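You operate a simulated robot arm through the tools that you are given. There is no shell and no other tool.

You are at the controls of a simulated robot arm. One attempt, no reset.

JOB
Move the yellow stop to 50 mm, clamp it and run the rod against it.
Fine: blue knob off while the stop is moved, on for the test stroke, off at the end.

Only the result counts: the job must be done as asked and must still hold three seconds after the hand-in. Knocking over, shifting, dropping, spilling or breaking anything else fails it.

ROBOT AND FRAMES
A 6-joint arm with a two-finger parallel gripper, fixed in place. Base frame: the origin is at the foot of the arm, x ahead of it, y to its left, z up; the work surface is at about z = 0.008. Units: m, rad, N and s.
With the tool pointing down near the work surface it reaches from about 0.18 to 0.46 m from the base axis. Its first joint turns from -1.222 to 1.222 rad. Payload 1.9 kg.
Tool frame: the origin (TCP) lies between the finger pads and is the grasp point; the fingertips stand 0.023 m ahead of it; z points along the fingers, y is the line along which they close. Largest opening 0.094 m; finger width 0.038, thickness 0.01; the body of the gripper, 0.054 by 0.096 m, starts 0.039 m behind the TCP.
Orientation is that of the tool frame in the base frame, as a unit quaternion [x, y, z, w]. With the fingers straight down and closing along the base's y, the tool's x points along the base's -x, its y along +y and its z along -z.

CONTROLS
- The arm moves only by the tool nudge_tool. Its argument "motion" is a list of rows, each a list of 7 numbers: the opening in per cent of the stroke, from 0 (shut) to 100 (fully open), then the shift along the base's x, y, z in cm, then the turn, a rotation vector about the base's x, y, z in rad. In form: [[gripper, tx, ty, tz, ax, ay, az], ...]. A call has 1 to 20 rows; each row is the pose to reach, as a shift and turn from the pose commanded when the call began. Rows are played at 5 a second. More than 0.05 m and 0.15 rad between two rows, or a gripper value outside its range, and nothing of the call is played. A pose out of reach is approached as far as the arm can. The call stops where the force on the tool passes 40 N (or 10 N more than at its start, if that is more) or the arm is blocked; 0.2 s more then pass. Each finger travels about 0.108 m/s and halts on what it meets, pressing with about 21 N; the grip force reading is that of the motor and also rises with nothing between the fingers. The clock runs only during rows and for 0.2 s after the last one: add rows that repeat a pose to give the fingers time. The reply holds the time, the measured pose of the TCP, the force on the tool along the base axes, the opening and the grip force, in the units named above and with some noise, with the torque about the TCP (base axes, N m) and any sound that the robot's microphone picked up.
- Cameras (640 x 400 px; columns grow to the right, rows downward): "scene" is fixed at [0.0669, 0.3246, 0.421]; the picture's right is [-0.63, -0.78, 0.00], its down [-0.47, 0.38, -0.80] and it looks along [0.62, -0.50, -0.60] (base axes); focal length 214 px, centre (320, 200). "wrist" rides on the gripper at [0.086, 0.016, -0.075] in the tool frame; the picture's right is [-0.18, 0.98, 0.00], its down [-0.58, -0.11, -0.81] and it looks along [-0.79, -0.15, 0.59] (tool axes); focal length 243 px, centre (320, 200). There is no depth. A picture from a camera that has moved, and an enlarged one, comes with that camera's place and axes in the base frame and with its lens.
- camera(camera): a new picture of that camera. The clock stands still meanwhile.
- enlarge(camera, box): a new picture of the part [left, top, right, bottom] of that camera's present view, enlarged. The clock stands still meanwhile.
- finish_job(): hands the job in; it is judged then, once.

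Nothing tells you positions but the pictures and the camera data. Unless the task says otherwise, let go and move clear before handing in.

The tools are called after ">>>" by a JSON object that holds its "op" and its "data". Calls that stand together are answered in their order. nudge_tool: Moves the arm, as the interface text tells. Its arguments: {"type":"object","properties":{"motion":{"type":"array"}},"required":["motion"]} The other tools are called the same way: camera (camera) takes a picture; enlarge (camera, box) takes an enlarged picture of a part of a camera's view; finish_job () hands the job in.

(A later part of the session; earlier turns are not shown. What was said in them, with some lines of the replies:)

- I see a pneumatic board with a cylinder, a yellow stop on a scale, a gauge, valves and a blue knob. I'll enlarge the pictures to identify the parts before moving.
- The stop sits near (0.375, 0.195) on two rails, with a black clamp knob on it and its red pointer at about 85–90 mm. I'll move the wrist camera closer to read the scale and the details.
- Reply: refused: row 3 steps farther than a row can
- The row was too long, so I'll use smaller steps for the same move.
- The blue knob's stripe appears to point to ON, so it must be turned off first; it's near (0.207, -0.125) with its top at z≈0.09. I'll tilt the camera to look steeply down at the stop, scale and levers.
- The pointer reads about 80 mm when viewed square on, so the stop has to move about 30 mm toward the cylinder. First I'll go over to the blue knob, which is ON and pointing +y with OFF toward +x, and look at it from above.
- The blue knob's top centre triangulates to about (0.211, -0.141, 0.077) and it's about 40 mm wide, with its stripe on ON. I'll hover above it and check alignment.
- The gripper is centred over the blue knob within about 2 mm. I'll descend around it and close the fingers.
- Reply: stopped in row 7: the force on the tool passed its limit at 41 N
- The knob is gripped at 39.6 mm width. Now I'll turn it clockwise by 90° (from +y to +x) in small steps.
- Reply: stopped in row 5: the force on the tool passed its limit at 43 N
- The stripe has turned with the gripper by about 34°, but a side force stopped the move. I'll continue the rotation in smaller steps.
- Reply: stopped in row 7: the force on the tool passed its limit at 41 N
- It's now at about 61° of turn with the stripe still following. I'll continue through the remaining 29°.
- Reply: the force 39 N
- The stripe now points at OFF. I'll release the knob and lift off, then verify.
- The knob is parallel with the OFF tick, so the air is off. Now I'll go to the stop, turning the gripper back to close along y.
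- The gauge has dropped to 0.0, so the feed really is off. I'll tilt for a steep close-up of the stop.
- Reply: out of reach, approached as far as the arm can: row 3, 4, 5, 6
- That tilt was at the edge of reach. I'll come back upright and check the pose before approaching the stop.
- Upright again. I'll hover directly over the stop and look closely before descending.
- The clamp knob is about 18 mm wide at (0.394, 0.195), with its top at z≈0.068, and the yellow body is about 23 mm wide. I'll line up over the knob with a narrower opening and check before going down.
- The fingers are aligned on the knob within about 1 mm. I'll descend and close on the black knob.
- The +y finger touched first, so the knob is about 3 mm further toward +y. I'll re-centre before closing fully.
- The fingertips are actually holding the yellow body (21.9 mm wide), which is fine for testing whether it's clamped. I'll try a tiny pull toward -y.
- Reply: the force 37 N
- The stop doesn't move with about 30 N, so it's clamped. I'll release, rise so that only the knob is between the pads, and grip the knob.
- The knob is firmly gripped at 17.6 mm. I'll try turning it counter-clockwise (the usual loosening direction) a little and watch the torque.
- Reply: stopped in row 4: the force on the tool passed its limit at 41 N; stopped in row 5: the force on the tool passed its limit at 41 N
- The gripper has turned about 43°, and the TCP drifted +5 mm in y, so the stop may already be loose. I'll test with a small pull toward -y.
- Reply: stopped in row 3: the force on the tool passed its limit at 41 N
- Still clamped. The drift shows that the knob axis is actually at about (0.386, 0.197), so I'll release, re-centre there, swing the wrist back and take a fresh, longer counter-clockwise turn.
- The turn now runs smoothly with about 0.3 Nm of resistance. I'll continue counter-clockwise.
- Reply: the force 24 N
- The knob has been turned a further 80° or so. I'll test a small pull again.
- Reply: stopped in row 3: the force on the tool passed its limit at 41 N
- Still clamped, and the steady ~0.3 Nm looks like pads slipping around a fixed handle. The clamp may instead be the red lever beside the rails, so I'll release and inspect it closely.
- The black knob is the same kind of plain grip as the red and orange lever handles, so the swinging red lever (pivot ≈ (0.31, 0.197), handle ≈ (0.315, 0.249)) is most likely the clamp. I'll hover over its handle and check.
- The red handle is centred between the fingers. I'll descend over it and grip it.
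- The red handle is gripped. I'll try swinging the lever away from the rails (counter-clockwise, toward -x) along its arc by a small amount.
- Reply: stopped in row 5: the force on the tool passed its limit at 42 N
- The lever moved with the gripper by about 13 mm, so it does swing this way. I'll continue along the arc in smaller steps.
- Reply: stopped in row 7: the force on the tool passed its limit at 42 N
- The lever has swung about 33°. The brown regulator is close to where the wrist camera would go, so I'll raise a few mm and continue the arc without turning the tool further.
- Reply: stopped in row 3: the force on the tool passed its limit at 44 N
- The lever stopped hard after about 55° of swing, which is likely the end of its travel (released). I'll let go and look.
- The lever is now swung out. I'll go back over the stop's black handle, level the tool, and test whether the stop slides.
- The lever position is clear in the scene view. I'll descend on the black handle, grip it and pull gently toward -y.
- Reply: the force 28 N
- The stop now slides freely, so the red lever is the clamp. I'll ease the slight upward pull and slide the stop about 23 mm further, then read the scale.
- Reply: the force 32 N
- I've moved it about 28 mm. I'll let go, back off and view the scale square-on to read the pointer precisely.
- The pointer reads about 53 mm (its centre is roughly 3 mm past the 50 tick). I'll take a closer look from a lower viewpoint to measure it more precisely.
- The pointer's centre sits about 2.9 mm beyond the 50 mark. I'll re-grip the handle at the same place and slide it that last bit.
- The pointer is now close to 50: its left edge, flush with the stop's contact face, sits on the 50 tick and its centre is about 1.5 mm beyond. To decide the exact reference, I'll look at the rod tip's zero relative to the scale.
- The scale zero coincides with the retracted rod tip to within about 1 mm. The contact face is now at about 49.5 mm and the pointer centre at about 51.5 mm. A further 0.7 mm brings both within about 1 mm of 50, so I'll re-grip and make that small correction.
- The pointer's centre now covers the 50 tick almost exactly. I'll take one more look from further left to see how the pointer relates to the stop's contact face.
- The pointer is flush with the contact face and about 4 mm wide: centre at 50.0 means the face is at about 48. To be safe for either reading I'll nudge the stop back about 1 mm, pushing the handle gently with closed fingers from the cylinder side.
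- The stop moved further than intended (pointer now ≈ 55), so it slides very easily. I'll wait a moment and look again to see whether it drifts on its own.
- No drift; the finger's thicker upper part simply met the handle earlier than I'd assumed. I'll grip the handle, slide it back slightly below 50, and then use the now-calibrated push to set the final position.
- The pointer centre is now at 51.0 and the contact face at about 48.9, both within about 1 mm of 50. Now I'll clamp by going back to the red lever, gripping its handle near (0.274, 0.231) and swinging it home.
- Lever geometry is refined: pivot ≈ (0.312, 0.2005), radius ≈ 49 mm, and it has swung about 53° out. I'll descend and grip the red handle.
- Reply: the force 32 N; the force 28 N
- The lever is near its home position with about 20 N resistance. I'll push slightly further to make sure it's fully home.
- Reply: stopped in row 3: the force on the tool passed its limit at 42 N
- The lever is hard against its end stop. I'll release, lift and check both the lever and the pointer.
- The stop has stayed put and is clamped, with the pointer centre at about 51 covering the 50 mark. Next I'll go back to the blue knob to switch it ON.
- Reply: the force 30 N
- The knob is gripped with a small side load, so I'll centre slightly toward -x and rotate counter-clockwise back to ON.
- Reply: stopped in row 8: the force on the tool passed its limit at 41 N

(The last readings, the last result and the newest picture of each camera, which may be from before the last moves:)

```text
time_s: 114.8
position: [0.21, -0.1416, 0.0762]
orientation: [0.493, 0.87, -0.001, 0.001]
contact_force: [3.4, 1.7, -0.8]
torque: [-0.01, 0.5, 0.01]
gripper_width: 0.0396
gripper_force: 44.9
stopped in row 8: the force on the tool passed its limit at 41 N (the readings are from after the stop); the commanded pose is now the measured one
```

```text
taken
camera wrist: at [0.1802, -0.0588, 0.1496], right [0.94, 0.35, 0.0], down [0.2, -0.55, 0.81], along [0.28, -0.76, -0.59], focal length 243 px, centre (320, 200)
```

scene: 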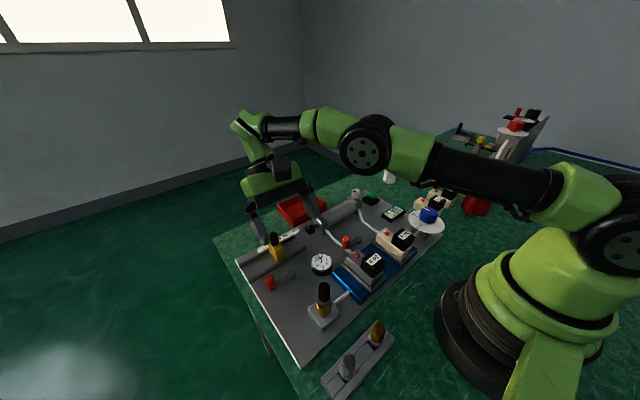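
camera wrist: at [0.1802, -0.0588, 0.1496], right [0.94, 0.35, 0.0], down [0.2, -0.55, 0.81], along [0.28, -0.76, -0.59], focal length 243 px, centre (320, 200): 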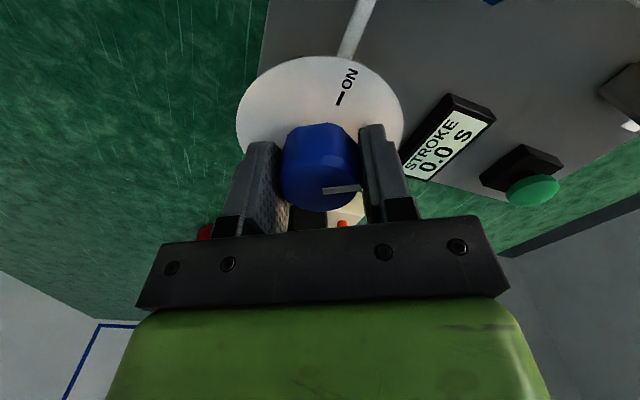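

>>> {"op": "nudge_tool", "data": {"motion": [[10, 0, 0, 0, 0, 0, 0.09], [10, 0, 0, 0, 0, 0, 0.18], [10, 0, 0, 0, 0, 0, 0.27], [10, 0, 0, 0, 0, 0, 0.36], [10, 0, 0, 0, 0, 0, 0.45], [10, 0, 0, 0, 0, 0, 0.54]]}}

>>> {"op": "nudge_tool", "data": {"motion": [[10, 0, 0, 0, 0, 0, 0.09], [10, 0, 0, 0, 0, 0, 0.18], [10, 0, 0, 0, 0, 0, 0.27], [10, 0, 0, 0, 0, 0, 0.36], [10, 0, 0, 0, 0, 0, 0.45], [10, 0, 0, 0, 0, 0, 0.49]]}}

>>> {"op": "camera", "data": {"camera": "wrist"}}

```text
time_s: 116.3
position: [0.2103, -0.1404, 0.0778]
orientation: [0.241, 0.971, 0.0, 0.002]
contact_force: [2.7, 1.9, -0.8]
torque: [-0.26, 0.4, 0.01]
gripper_width: 0.0395
gripper_force: 44.8
stopped in row 6: the force on the tool passed its limit at 41 N (the readings are from after the stop); the commanded pose is now the measured one
```

```text
time_s: 117.7
position: [0.2104, -0.1408, 0.0758]
orientation: [-0.003, 1.0, 0.001, 0.001]
contact_force: [7.0, 19.5, 7.5]
torque: [-0.32, 0.29, -0.08]
gripper_width: 0.0399
gripper_force: 44.8
```

```text
taken
camera wrist: at [0.1246, -0.1249, 0.1496], right [0.18, 0.98, 0.0], down [0.58, -0.11, 0.81], along [0.79, -0.14, -0.59], focal length 243 px, centre (320, 200)
```

wrist: 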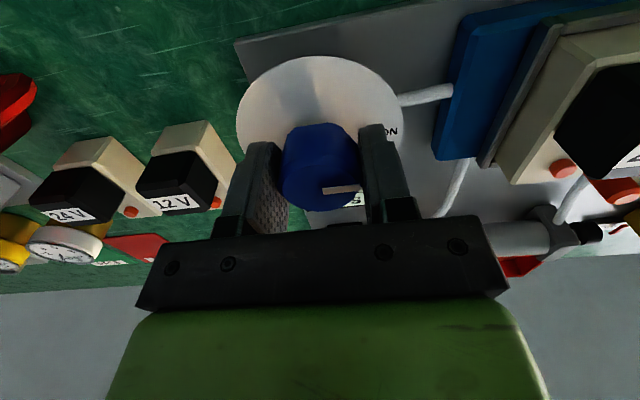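

The knob has followed all the way back to ON. I'll release, lift, and check the knob and the gauge.

>>> {"op": "nudge_tool", "data": {"motion": [[46, 0, 0, 0, 0, 0, 0], [66, 0, 0, 0, 0, 0, 0], [66, 0, 0, 0, 0, 0, 0], [66, 0, 0, 3, 0, 0, 0], [66, 0, 0, 6, 0, 0, 0], [66, 0, 0, 10, 0, 0, 0], [66, 0, 0, 10, 0, 0, 0]]}}

>>> {"op": "camera", "data": {"camera": "wrist"}}

>>> {"op": "enlarge", "data": {"camera": "scene", "box": [395, 195, 455, 240]}}

>>> {"op": "enlarge", "data": {"camera": "scene", "box": [250, 190, 370, 290]}}

```text
time_s: 119.3
position: [0.2082, -0.1399, 0.1775]
orientation: [-0.003, 1.0, 0.0, 0.001]
contact_force: [0.5, 0.8, -0.2]
torque: [-0.02, -0.01, -0.02]
gripper_width: 0.062
gripper_force: 0.0
```

```text
taken
camera wrist: at [0.1225, -0.1243, 0.2503], right [0.18, 0.98, 0.0], down [0.58, -0.11, 0.81], along [0.79, -0.15, -0.59], focal length 243 px, centre (320, 200)
```

wrist: 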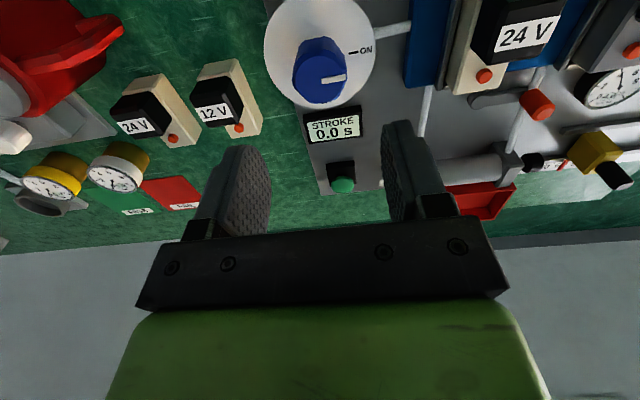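

```text
8.89 times, centred on (425, 218) of scene
camera zoom: at [0.0669, 0.3246, 0.421], right [-0.63, -0.78, 0.0], down [-0.47, 0.38, -0.8], along [0.62, -0.5, -0.6], focal length 1906 px, centre (-613, 44)
```

zoom: 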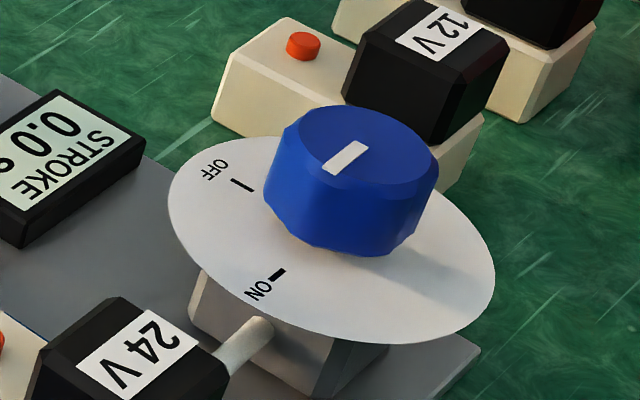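

```text
4.00 times, centred on (310, 240) of scene
camera zoom: at [0.0669, 0.3246, 0.421], right [-0.63, -0.78, 0.0], down [-0.47, 0.38, -0.8], along [0.62, -0.5, -0.6], focal length 858 px, centre (360, 40)
```

zoom: 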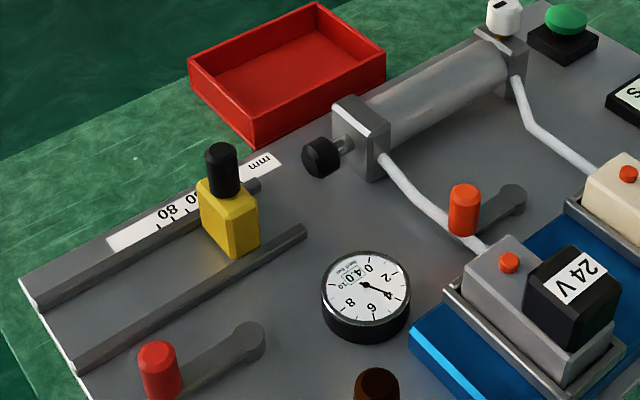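

Blue is ON and the gauge reads 4.0 bar, with the rod still retracted. Now I'll go over the green start button near (0.384, -0.140) with closed fingers.

>>> {"op": "nudge_tool", "data": {"motion": [[40, 4, 0, 0, 0, 0, 0], [20, 8, 0, -0.5, 0, 0, 0], [0, 12, 0, -1.5, 0, 0, 0], [0, 16, 0, -3.5, 0, 0, 0], [0, 17.6, 0, -6, 0, 0, 0], [0, 17.6, 0, -7, 0, 0, 0], [0, 17.6, 0, -7, 0, 0, 0]]}}

>>> {"op": "camera", "data": {"camera": "wrist"}}

>>> {"op": "enlarge", "data": {"camera": "scene", "box": [320, 140, 440, 240]}}

```text
time_s: 120.9
position: [0.3844, -0.1394, 0.105]
orientation: [-0.002, 1.0, 0.001, 0.001]
contact_force: [0.7, 0.4, -0.8]
torque: [0.01, -0.04, 0.01]
gripper_width: 0.0
gripper_force: 21.2
```

```text
taken
camera wrist: at [0.2991, -0.1236, 0.1798], right [0.18, 0.98, 0.0], down [0.58, -0.11, 0.81], along [0.79, -0.15, -0.59], focal length 243 px, centre (320, 200)
```

wrist: 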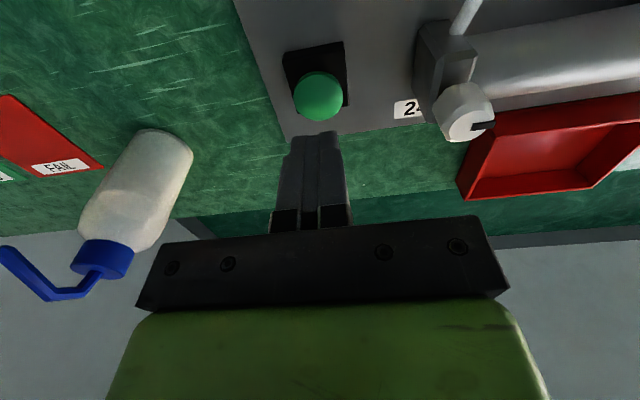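

```text
4.00 times, centred on (380, 190) of scene
camera zoom: at [0.0669, 0.3246, 0.421], right [-0.63, -0.78, 0.0], down [-0.47, 0.38, -0.8], along [0.62, -0.5, -0.6], focal length 858 px, centre (80, 240)
```

zoom: 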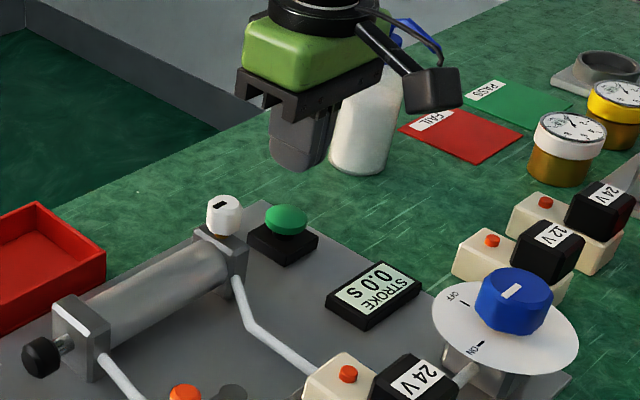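

The button is centred under the fingers. I'll press down gently.

>>> {"op": "nudge_tool", "data": {"motion": [[0, 0, -0.05, -2, 0, 0, 0], [0, 0, -0.05, -3.8, 0, 0, 0], [0, 0, -0.05, -4.3, 0, 0, 0], [0, 0, -0.05, -4.6, 0, 0, 0], [0, 0, -0.05, -4.8, 0, 0, 0], [0, 0, -0.05, -5.0, 0, 0, 0], [0, 0, -0.05, -5.1, 0, 0, 0]]}}

>>> {"op": "camera", "data": {"camera": "scene"}}

>>> {"op": "enlarge", "data": {"camera": "scene", "box": [250, 160, 430, 280]}}

```text
time_s: 122.5
position: [0.3877, -0.1396, 0.0569]
orientation: [-0.001, 1.0, 0.0, 0.002]
contact_force: [-6.5, 9.3, 22.5]
torque: [0.19, 0.5, -0.2]
gripper_width: 0.0
gripper_force: 21.1
heard: click
```

```text
taken
```

scene: 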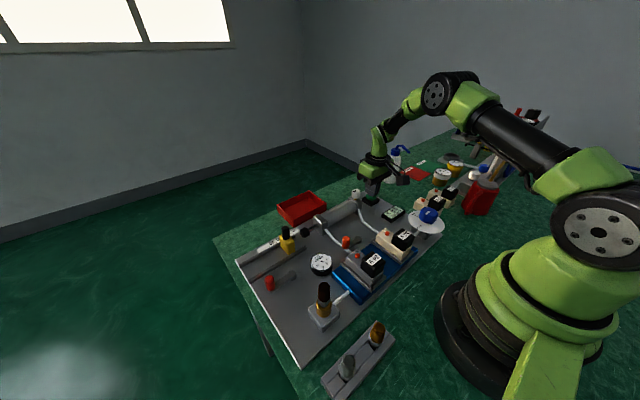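

```text
3.33 times, centred on (340, 220) of scene
camera zoom: at [0.0669, 0.3246, 0.421], right [-0.63, -0.78, 0.0], down [-0.47, 0.38, -0.8], along [0.62, -0.5, -0.6], focal length 715 px, centre (253, 133)
```

zoom: 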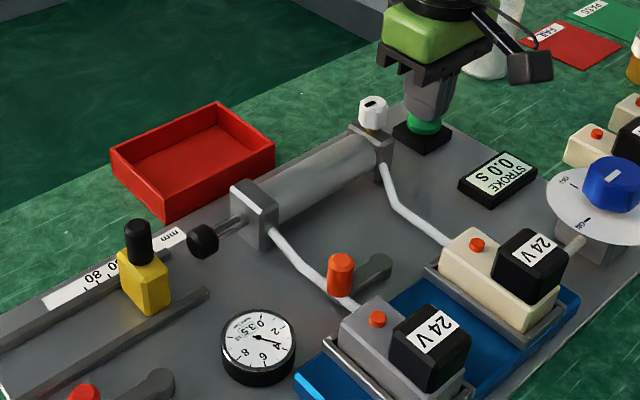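

I heard a click: the gauge dipped to 3.5 and the rod is starting to extend. I'll hold briefly and watch.

>>> {"op": "nudge_tool", "data": {"motion": [[0, 0, 0, 0, 0, 0, 0], [0, 0, 0, 0, 0, 0, 0], [0, 0, 0, 0, 0, 0, 0], [0, 0, 0, 0, 0, 0, 0], [0, 0, 0, 0, 0, 0, 0]]}}

>>> {"op": "enlarge", "data": {"camera": "scene", "box": [250, 160, 430, 280]}}

```text
time_s: 123.7
position: [0.3872, -0.1414, 0.0561]
orientation: [-0.001, 1.0, 0.0, 0.002]
contact_force: [2.4, 13.0, 29.0]
torque: [0.3, 0.32, -0.16]
gripper_width: 0.0
gripper_force: 21.0
```

```text
3.33 times, centred on (340, 220) of scene
camera zoom: at [0.0669, 0.3246, 0.421], right [-0.63, -0.78, 0.0], down [-0.47, 0.38, -0.8], along [0.62, -0.5, -0.6], focal length 715 px, centre (253, 133)
```

zoom: 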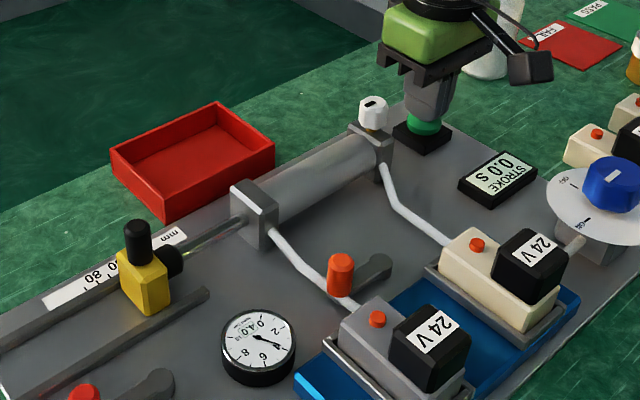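

The rod has run out and rests against the stop, and the stop stayed in place. I'll lift off the button and watch what happens.

>>> {"op": "nudge_tool", "data": {"motion": [[0, 0, 0, 1, 0, 0, 0], [0, 0, 0, 3, 0, 0, 0], [0, 0, 0, 6, 0, 0, 0], [0, 0, 0, 8, 0, 0, 0], [0, 0, 0, 8, 0, 0, 0], [0, 0, 0, 8, 0, 0, 0]]}}

>>> {"op": "enlarge", "data": {"camera": "scene", "box": [250, 160, 430, 280]}}

```text
time_s: 125.1
position: [0.3857, -0.1421, 0.1356]
orientation: [-0.002, 1.0, -0.001, 0.001]
contact_force: [0.0, -0.1, 0.0]
torque: [0.01, 0.02, 0.02]
gripper_width: 0.0001
gripper_force: 21.2
```

```text
3.33 times, centred on (340, 220) of scene
camera zoom: at [0.0669, 0.3246, 0.421], right [-0.63, -0.78, 0.0], down [-0.47, 0.38, -0.8], along [0.62, -0.5, -0.6], focal length 715 px, centre (253, 133)
```

zoom: 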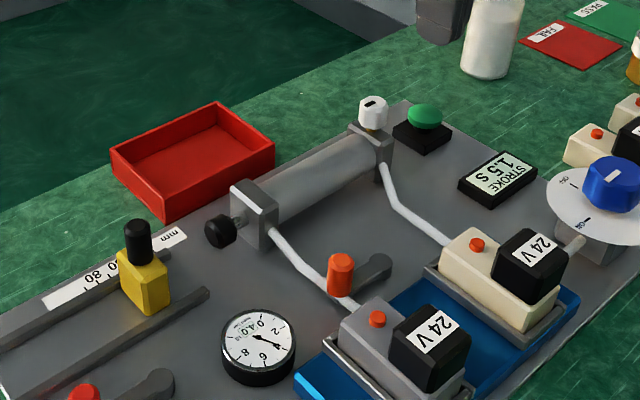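

The stroke completed: the display shows 1.5 s and the rod returned. Now I'll go back to the blue knob to switch it OFF.

>>> {"op": "nudge_tool", "data": {"motion": [[10, -1, 0, 2.5, 0, 0, 0], [30, -5, 0.05, 3, 0, 0, 0], [50, -9, 0.1, 3, 0, 0, 0], [66, -13, 0.1, 3, 0, 0, 0], [66, -17, 0.15, 3, 0, 0, 0], [66, -17.6, 0.15, 3, 0, 0, 0], [66, -17.6, 0.15, 3, 0, 0, 0]]}}

>>> {"op": "camera", "data": {"camera": "wrist"}}

```text
time_s: 126.7
position: [0.2107, -0.1401, 0.1655]
orientation: [-0.001, 1.0, 0.0, 0.003]
contact_force: [0.2, -0.3, 0.1]
torque: [-0.01, 0.0, -0.01]
gripper_width: 0.062
gripper_force: 0.1
```

```text
taken
camera wrist: at [0.1246, -0.1246, 0.2386], right [0.18, 0.98, 0.0], down [0.58, -0.11, 0.81], along [0.79, -0.15, -0.59], focal length 243 px, centre (320, 200)
```

wrist: 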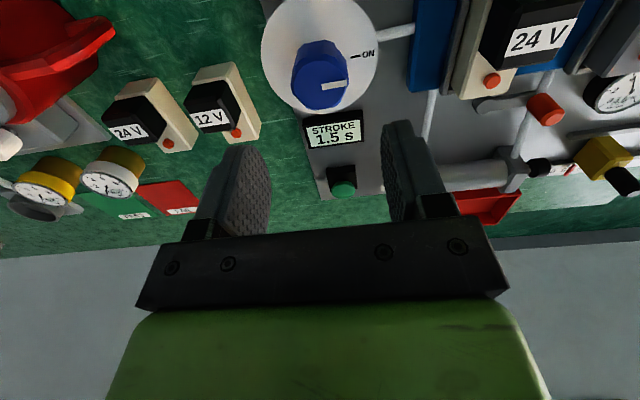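

>>> {"op": "nudge_tool", "data": {"motion": [[66, -0.1, 0.05, -3, 0, 0, 0], [66, -0.1, 0.05, -6, 0, 0, 0], [66, -0.1, 0.05, -8.8, 0, 0, 0], [66, -0.1, 0.05, -8.8, 0, 0, 0], [50, -0.1, 0.05, -8.8, 0, 0, 0], [42, -0.1, 0.05, -8.8, 0, 0, 0], [36, -0.1, 0.05, -8.8, 0, 0, 0], [30, -0.1, 0.05, -8.8, 0, 0, 0]]}}

```text
time_s: 128.5
position: [0.2097, -0.1396, 0.0768]
orientation: [-0.003, 1.0, -0.001, 0.003]
contact_force: [-2.6, -18.9, -13.8]
torque: [0.24, -0.56, -0.08]
gripper_width: 0.0395
gripper_force: 44.4
```

>>> {"op": "nudge_tool", "data": {"motion": [[10, 0, -0.08, 0, 0, 0, 0], [10, 0, -0.1, 0, 0, 0, -0.1], [10, 0, -0.1, 0, 0, 0, -0.2], [10, 0, -0.1, 0, 0, 0, -0.3], [10, 0, -0.1, 0, 0, 0, -0.4], [10, 0, -0.1, 0, 0, 0, -0.5], [10, 0, -0.1, 0, 0, 0, -0.55]]}}

>>> {"op": "nudge_tool", "data": {"motion": [[10, 0, 0, 0, 0, 0, -0.1], [10, 0, 0, 0, 0, 0, -0.2], [10, 0, 0, 0, 0, 0, -0.3], [10, 0, 0, 0, 0, 0, -0.4], [10, 0, 0, 0, 0, 0, -0.5]]}}

>>> {"op": "camera", "data": {"camera": "wrist"}}

```text
time_s: 130.1
position: [0.2104, -0.1394, 0.0772]
orientation: [0.27, 0.963, 0.0, 0.001]
contact_force: [15.3, 20.5, -24.0]
torque: [0.16, 1.03, -0.01]
gripper_width: 0.0397
gripper_force: 45.4
```

```text
time_s: 131.5
position: [0.2091, -0.1391, 0.0777]
orientation: [0.5, 0.866, -0.001, 0.001]
contact_force: [3.9, 1.5, 0.9]
torque: [0.24, 0.57, 0.01]
gripper_width: 0.04
gripper_force: 44.8
stopped in row 5: the force on the tool passed its limit at 47 N (the readings are from after the stop); the commanded pose is now the measured one
```

```text
taken
camera wrist: at [0.181, -0.0573, 0.1506], right [0.94, 0.33, 0.0], down [0.2, -0.56, 0.81], along [0.27, -0.76, -0.59], focal length 243 px, centre (320, 200)
```

wrist: 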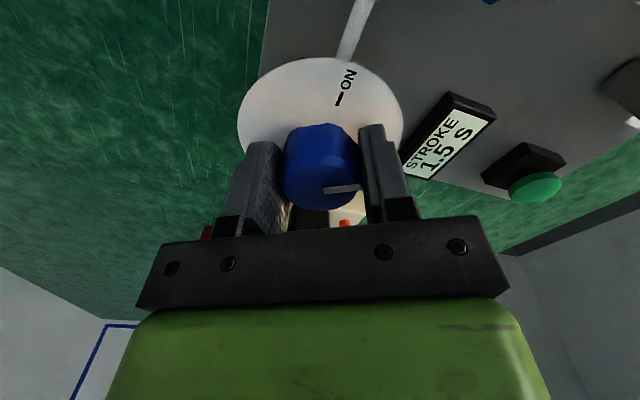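

Turned 60° so far with the stripe following. I'll finish the last 30°.

>>> {"op": "nudge_tool", "data": {"motion": [[10, 0, 0, 0, 0, 0, -0.09], [10, 0, 0, 0, 0, 0, -0.18], [10, 0, 0, 0, 0, 0, -0.27], [10, 0, 0, 0, 0, 0, -0.36], [10, 0, 0, 0, 0, 0, -0.45], [10, 0, 0, 0, 0, 0, -0.525], [10, 0, 0, 0, 0, 0, -0.525]]}}

>>> {"op": "camera", "data": {"camera": "wrist"}}

```text
time_s: 132.7
position: [0.2092, -0.1398, 0.0778]
orientation: [0.661, 0.751, -0.001, 0.002]
contact_force: [3.2, -1.8, -0.3]
torque: [0.52, 0.61, 0.0]
gripper_width: 0.0398
gripper_force: 44.5
stopped in row 5: the force on the tool passed its limit at 42 N (the readings are from after the stop); the commanded pose is now the measured one
```

```text
taken
camera wrist: at [0.2153, -0.0523, 0.1506], right [1.0, -0.06, 0.0], down [-0.04, -0.59, 0.81], along [-0.05, -0.81, -0.59], focal length 243 px, centre (320, 200)
```

wrist: 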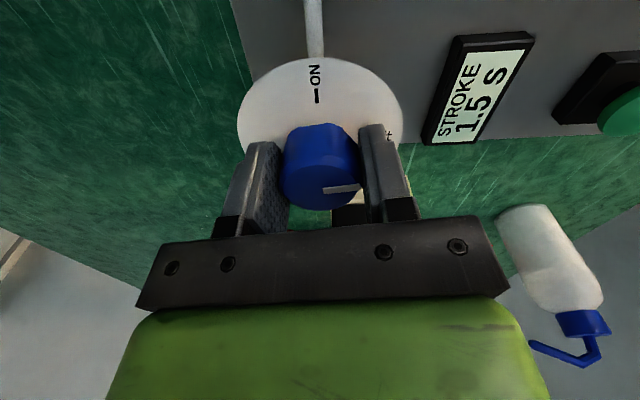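

>>> {"op": "nudge_tool", "data": {"motion": [[10, 0, 0, 0, 0, 0, -0.05], [10, 0, 0, 0, 0, 0, -0.1], [10, 0, 0, 0, 0, 0, -0.14], [10, 0, 0, 0, 0, 0, -0.14]]}}

>>> {"op": "nudge_tool", "data": {"motion": [[46, 0, 0, 0, 0, 0, 0], [66, 0, 0, 0, 0, 0, 0], [66, 0, 0, 0, 0, 0, 0], [66, 0, 0, 3, 0, 0, 0], [66, 0, 0, 6, 0, 0, 0], [66, 0, 0, 9, 0, 0, 0], [66, 0, 0, 9, 0, 0, 0]]}}

>>> {"op": "enlarge", "data": {"camera": "wrist", "box": [250, 0, 400, 120]}}

>>> {"op": "enlarge", "data": {"camera": "scene", "box": [250, 170, 450, 290]}}

```text
time_s: 133.7
position: [0.2101, -0.1392, 0.0776]
orientation: [0.711, 0.703, -0.001, 0.002]
contact_force: [-2.1, -9.7, -6.4]
torque: [-0.32, 0.64, 0.49]
gripper_width: 0.0397
gripper_force: 45.0
```

```text
time_s: 135.3
position: [0.2093, -0.1385, 0.1685]
orientation: [0.712, 0.703, 0.0, 0.002]
contact_force: [-0.2, 0.2, 0.0]
torque: [0.02, 0.01, -0.04]
gripper_width: 0.0621
gripper_force: 0.1
```

```text
3.33 times, centred on (325, 60) of wrist
camera zoom: at [0.2268, -0.0523, 0.2415], right [0.98, -0.2, 0.0], down [-0.12, -0.58, 0.81], along [-0.16, -0.79, -0.59], focal length 809 px, centre (303, 667)
```

zoom: 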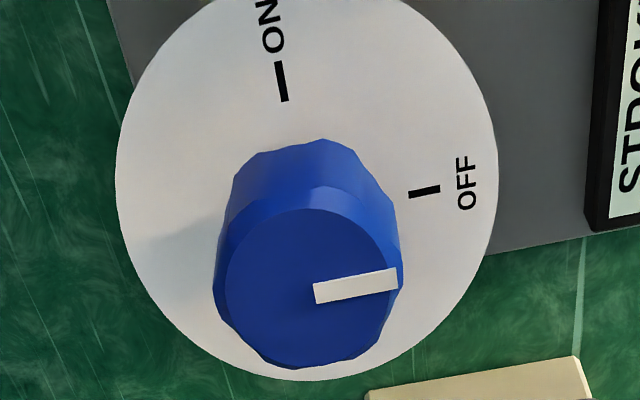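

```text
3.20 times, centred on (350, 230) of scene
camera zoom: at [0.0669, 0.3246, 0.421], right [-0.63, -0.78, 0.0], down [-0.47, 0.38, -0.8], along [0.62, -0.5, -0.6], focal length 686 px, centre (224, 104)
```

zoom: 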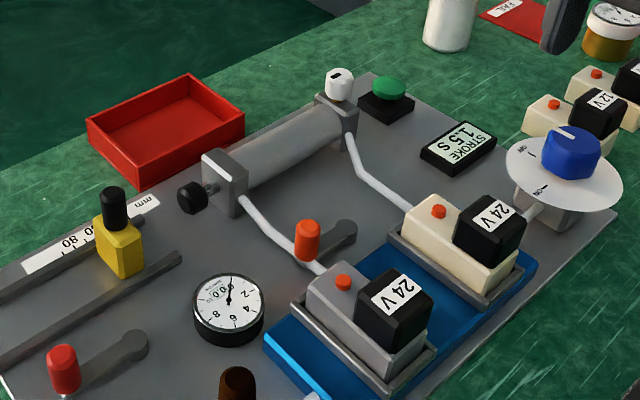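

Blue is OFF, the gauge is at 0.0 and the display reads 1.5 s. As a last check, I'll view the pointer once more to confirm the stop held under the stroke.

>>> {"op": "nudge_tool", "data": {"motion": [[80, 1, 2.6, 1, 0, 0, 0.131], [100, 2, 5.2, 2, 0, 0, 0.262], [100, 3, 7.8, 3, 0, 0, 0.393], [100, 4, 10.4, 4, 0, 0, 0.524], [100, 5, 13, 4, 0, 0, 0.655], [100, 6, 15.6, 4, 0, 0, 0.785], [100, 7, 18.2, 4, 0, 0, 0.916], [100, 8, 20.8, 4, 0, 0, 1.047], [100, 9, 23.4, 4, 0, 0, 1.178], [100, 10, 25.5, 4, 0, 0, 1.309], [100, 11, 27, 4.2, 0, 0, 1.44], [100, 11.1, 27.8, 4.2, 0, 0, 1.582], [100, 11.1, 27.8, 4.2, 0, 0, 1.582]]}}

>>> {"op": "nudge_tool", "data": {"motion": [[100, 0, 0, 0, 0, 0.14, 0], [100, 0, 0, 0, 0, 0.28, 0], [100, 0, 0, 0, 0, 0.42, 0], [100, 0, 0, 0, 0, 0.56, 0], [100, 0, 0, 0, 0, 0.6, 0], [100, 0, 0, 0, 0, 0.6, 0]]}}

>>> {"op": "enlarge", "data": {"camera": "wrist", "box": [335, 195, 395, 225]}}

>>> {"op": "camera", "data": {"camera": "wrist"}}

>>> {"op": "camera", "data": {"camera": "scene"}}

```text
time_s: 138.1
position: [0.3204, 0.139, 0.2103]
orientation: [-0.001, 1.0, 0.001, 0.002]
contact_force: [-0.6, -0.3, 0.9]
torque: [0.02, 0.0, 0.01]
gripper_width: 0.0941
gripper_force: 0.0
```

```text
time_s: 139.5
position: [0.3196, 0.1375, 0.2095]
orientation: [0.0, 0.956, 0.0, -0.294]
contact_force: [-0.4, 0.3, -0.8]
torque: [0.0, -0.03, -0.01]
gripper_width: 0.0941
gripper_force: 0.0
```

```text
10.67 times, centred on (365, 210) of wrist
camera zoom: at [0.2915, 0.1531, 0.3187], right [0.15, 0.98, -0.1], down [0.93, -0.11, 0.34], along [0.32, -0.15, -0.93], focal length 2588 px, centre (-160, 93)
```

zoom: 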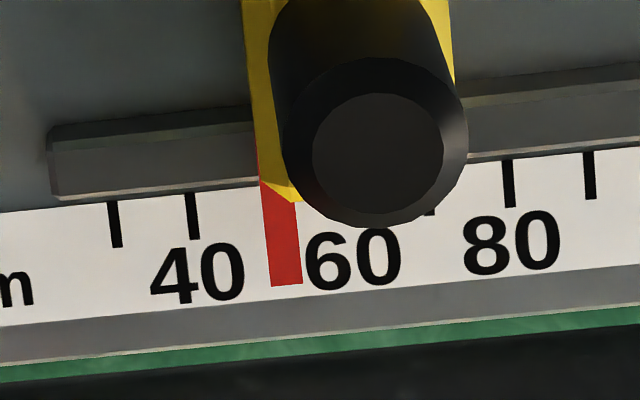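

```text
taken
camera wrist: at [0.2915, 0.1531, 0.3187], right [0.15, 0.98, -0.1], down [0.93, -0.11, 0.34], along [0.32, -0.15, -0.93], focal length 243 px, centre (320, 200)
```

wrist: 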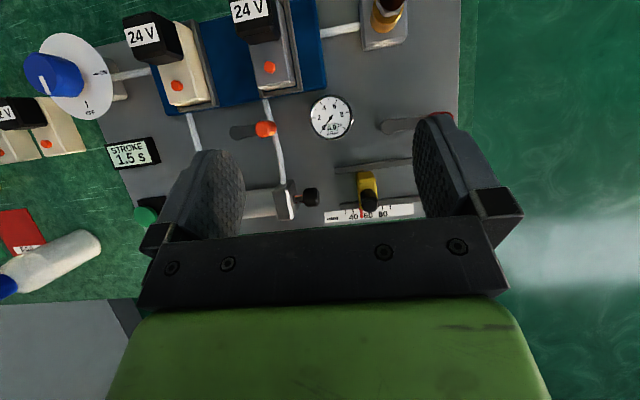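

```text
taken
```

scene: 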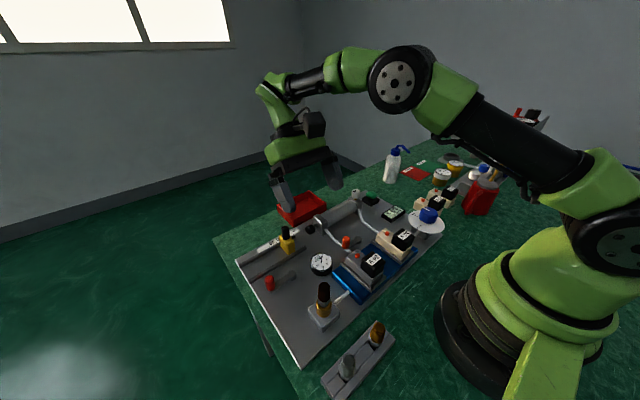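

Everything reads as intended. The stop is clamped with the pointer on the 50 mm mark (centre ≈ 51, face ≈ 49). The test stroke against it ran in 1.5 s, the blue knob is OFF, the gauge reads 0 and the arm is clear, so I'm handing in.

>>> {"op": "finish_job", "data": {}}

```text
The job is handed in.
```

The yellow stop is clamped at the 50 mm mark and the test stroke against it ran in 1.5 s. I have handed the job in.

- **Stop position:** the middle of the red pointer reads about 51 mm and the stop's contact face sits at about 49 mm. The pointer is about 4 mm wide and I couldn't tell whether its middle or its edge is the mark to read. I set the stop so that both are about 1 mm from 50.
- **Clamp:** the red lever beside the rails is the clamp. I swung it out to move the stop and back hard against its end to lock it. The stop held when the rod ran into it, with the pointer moving by no more than about 0.3 mm.
- **Blue knob:** it was off while the stop was moved (gauge at 0.0 bar), on for the stroke (gauge at 4.0 bar) and is off again now (gauge at 0.0 bar).
- **Black handle on the stop:** before I found the red lever, I gripped this handle and tried to turn it. It appears to be a fixed grip, and the fingers slipped around it with no visible effect.

The rod drew back after the stroke, nothing else was knocked or shifted that I could see, and the arm is clear of the board.
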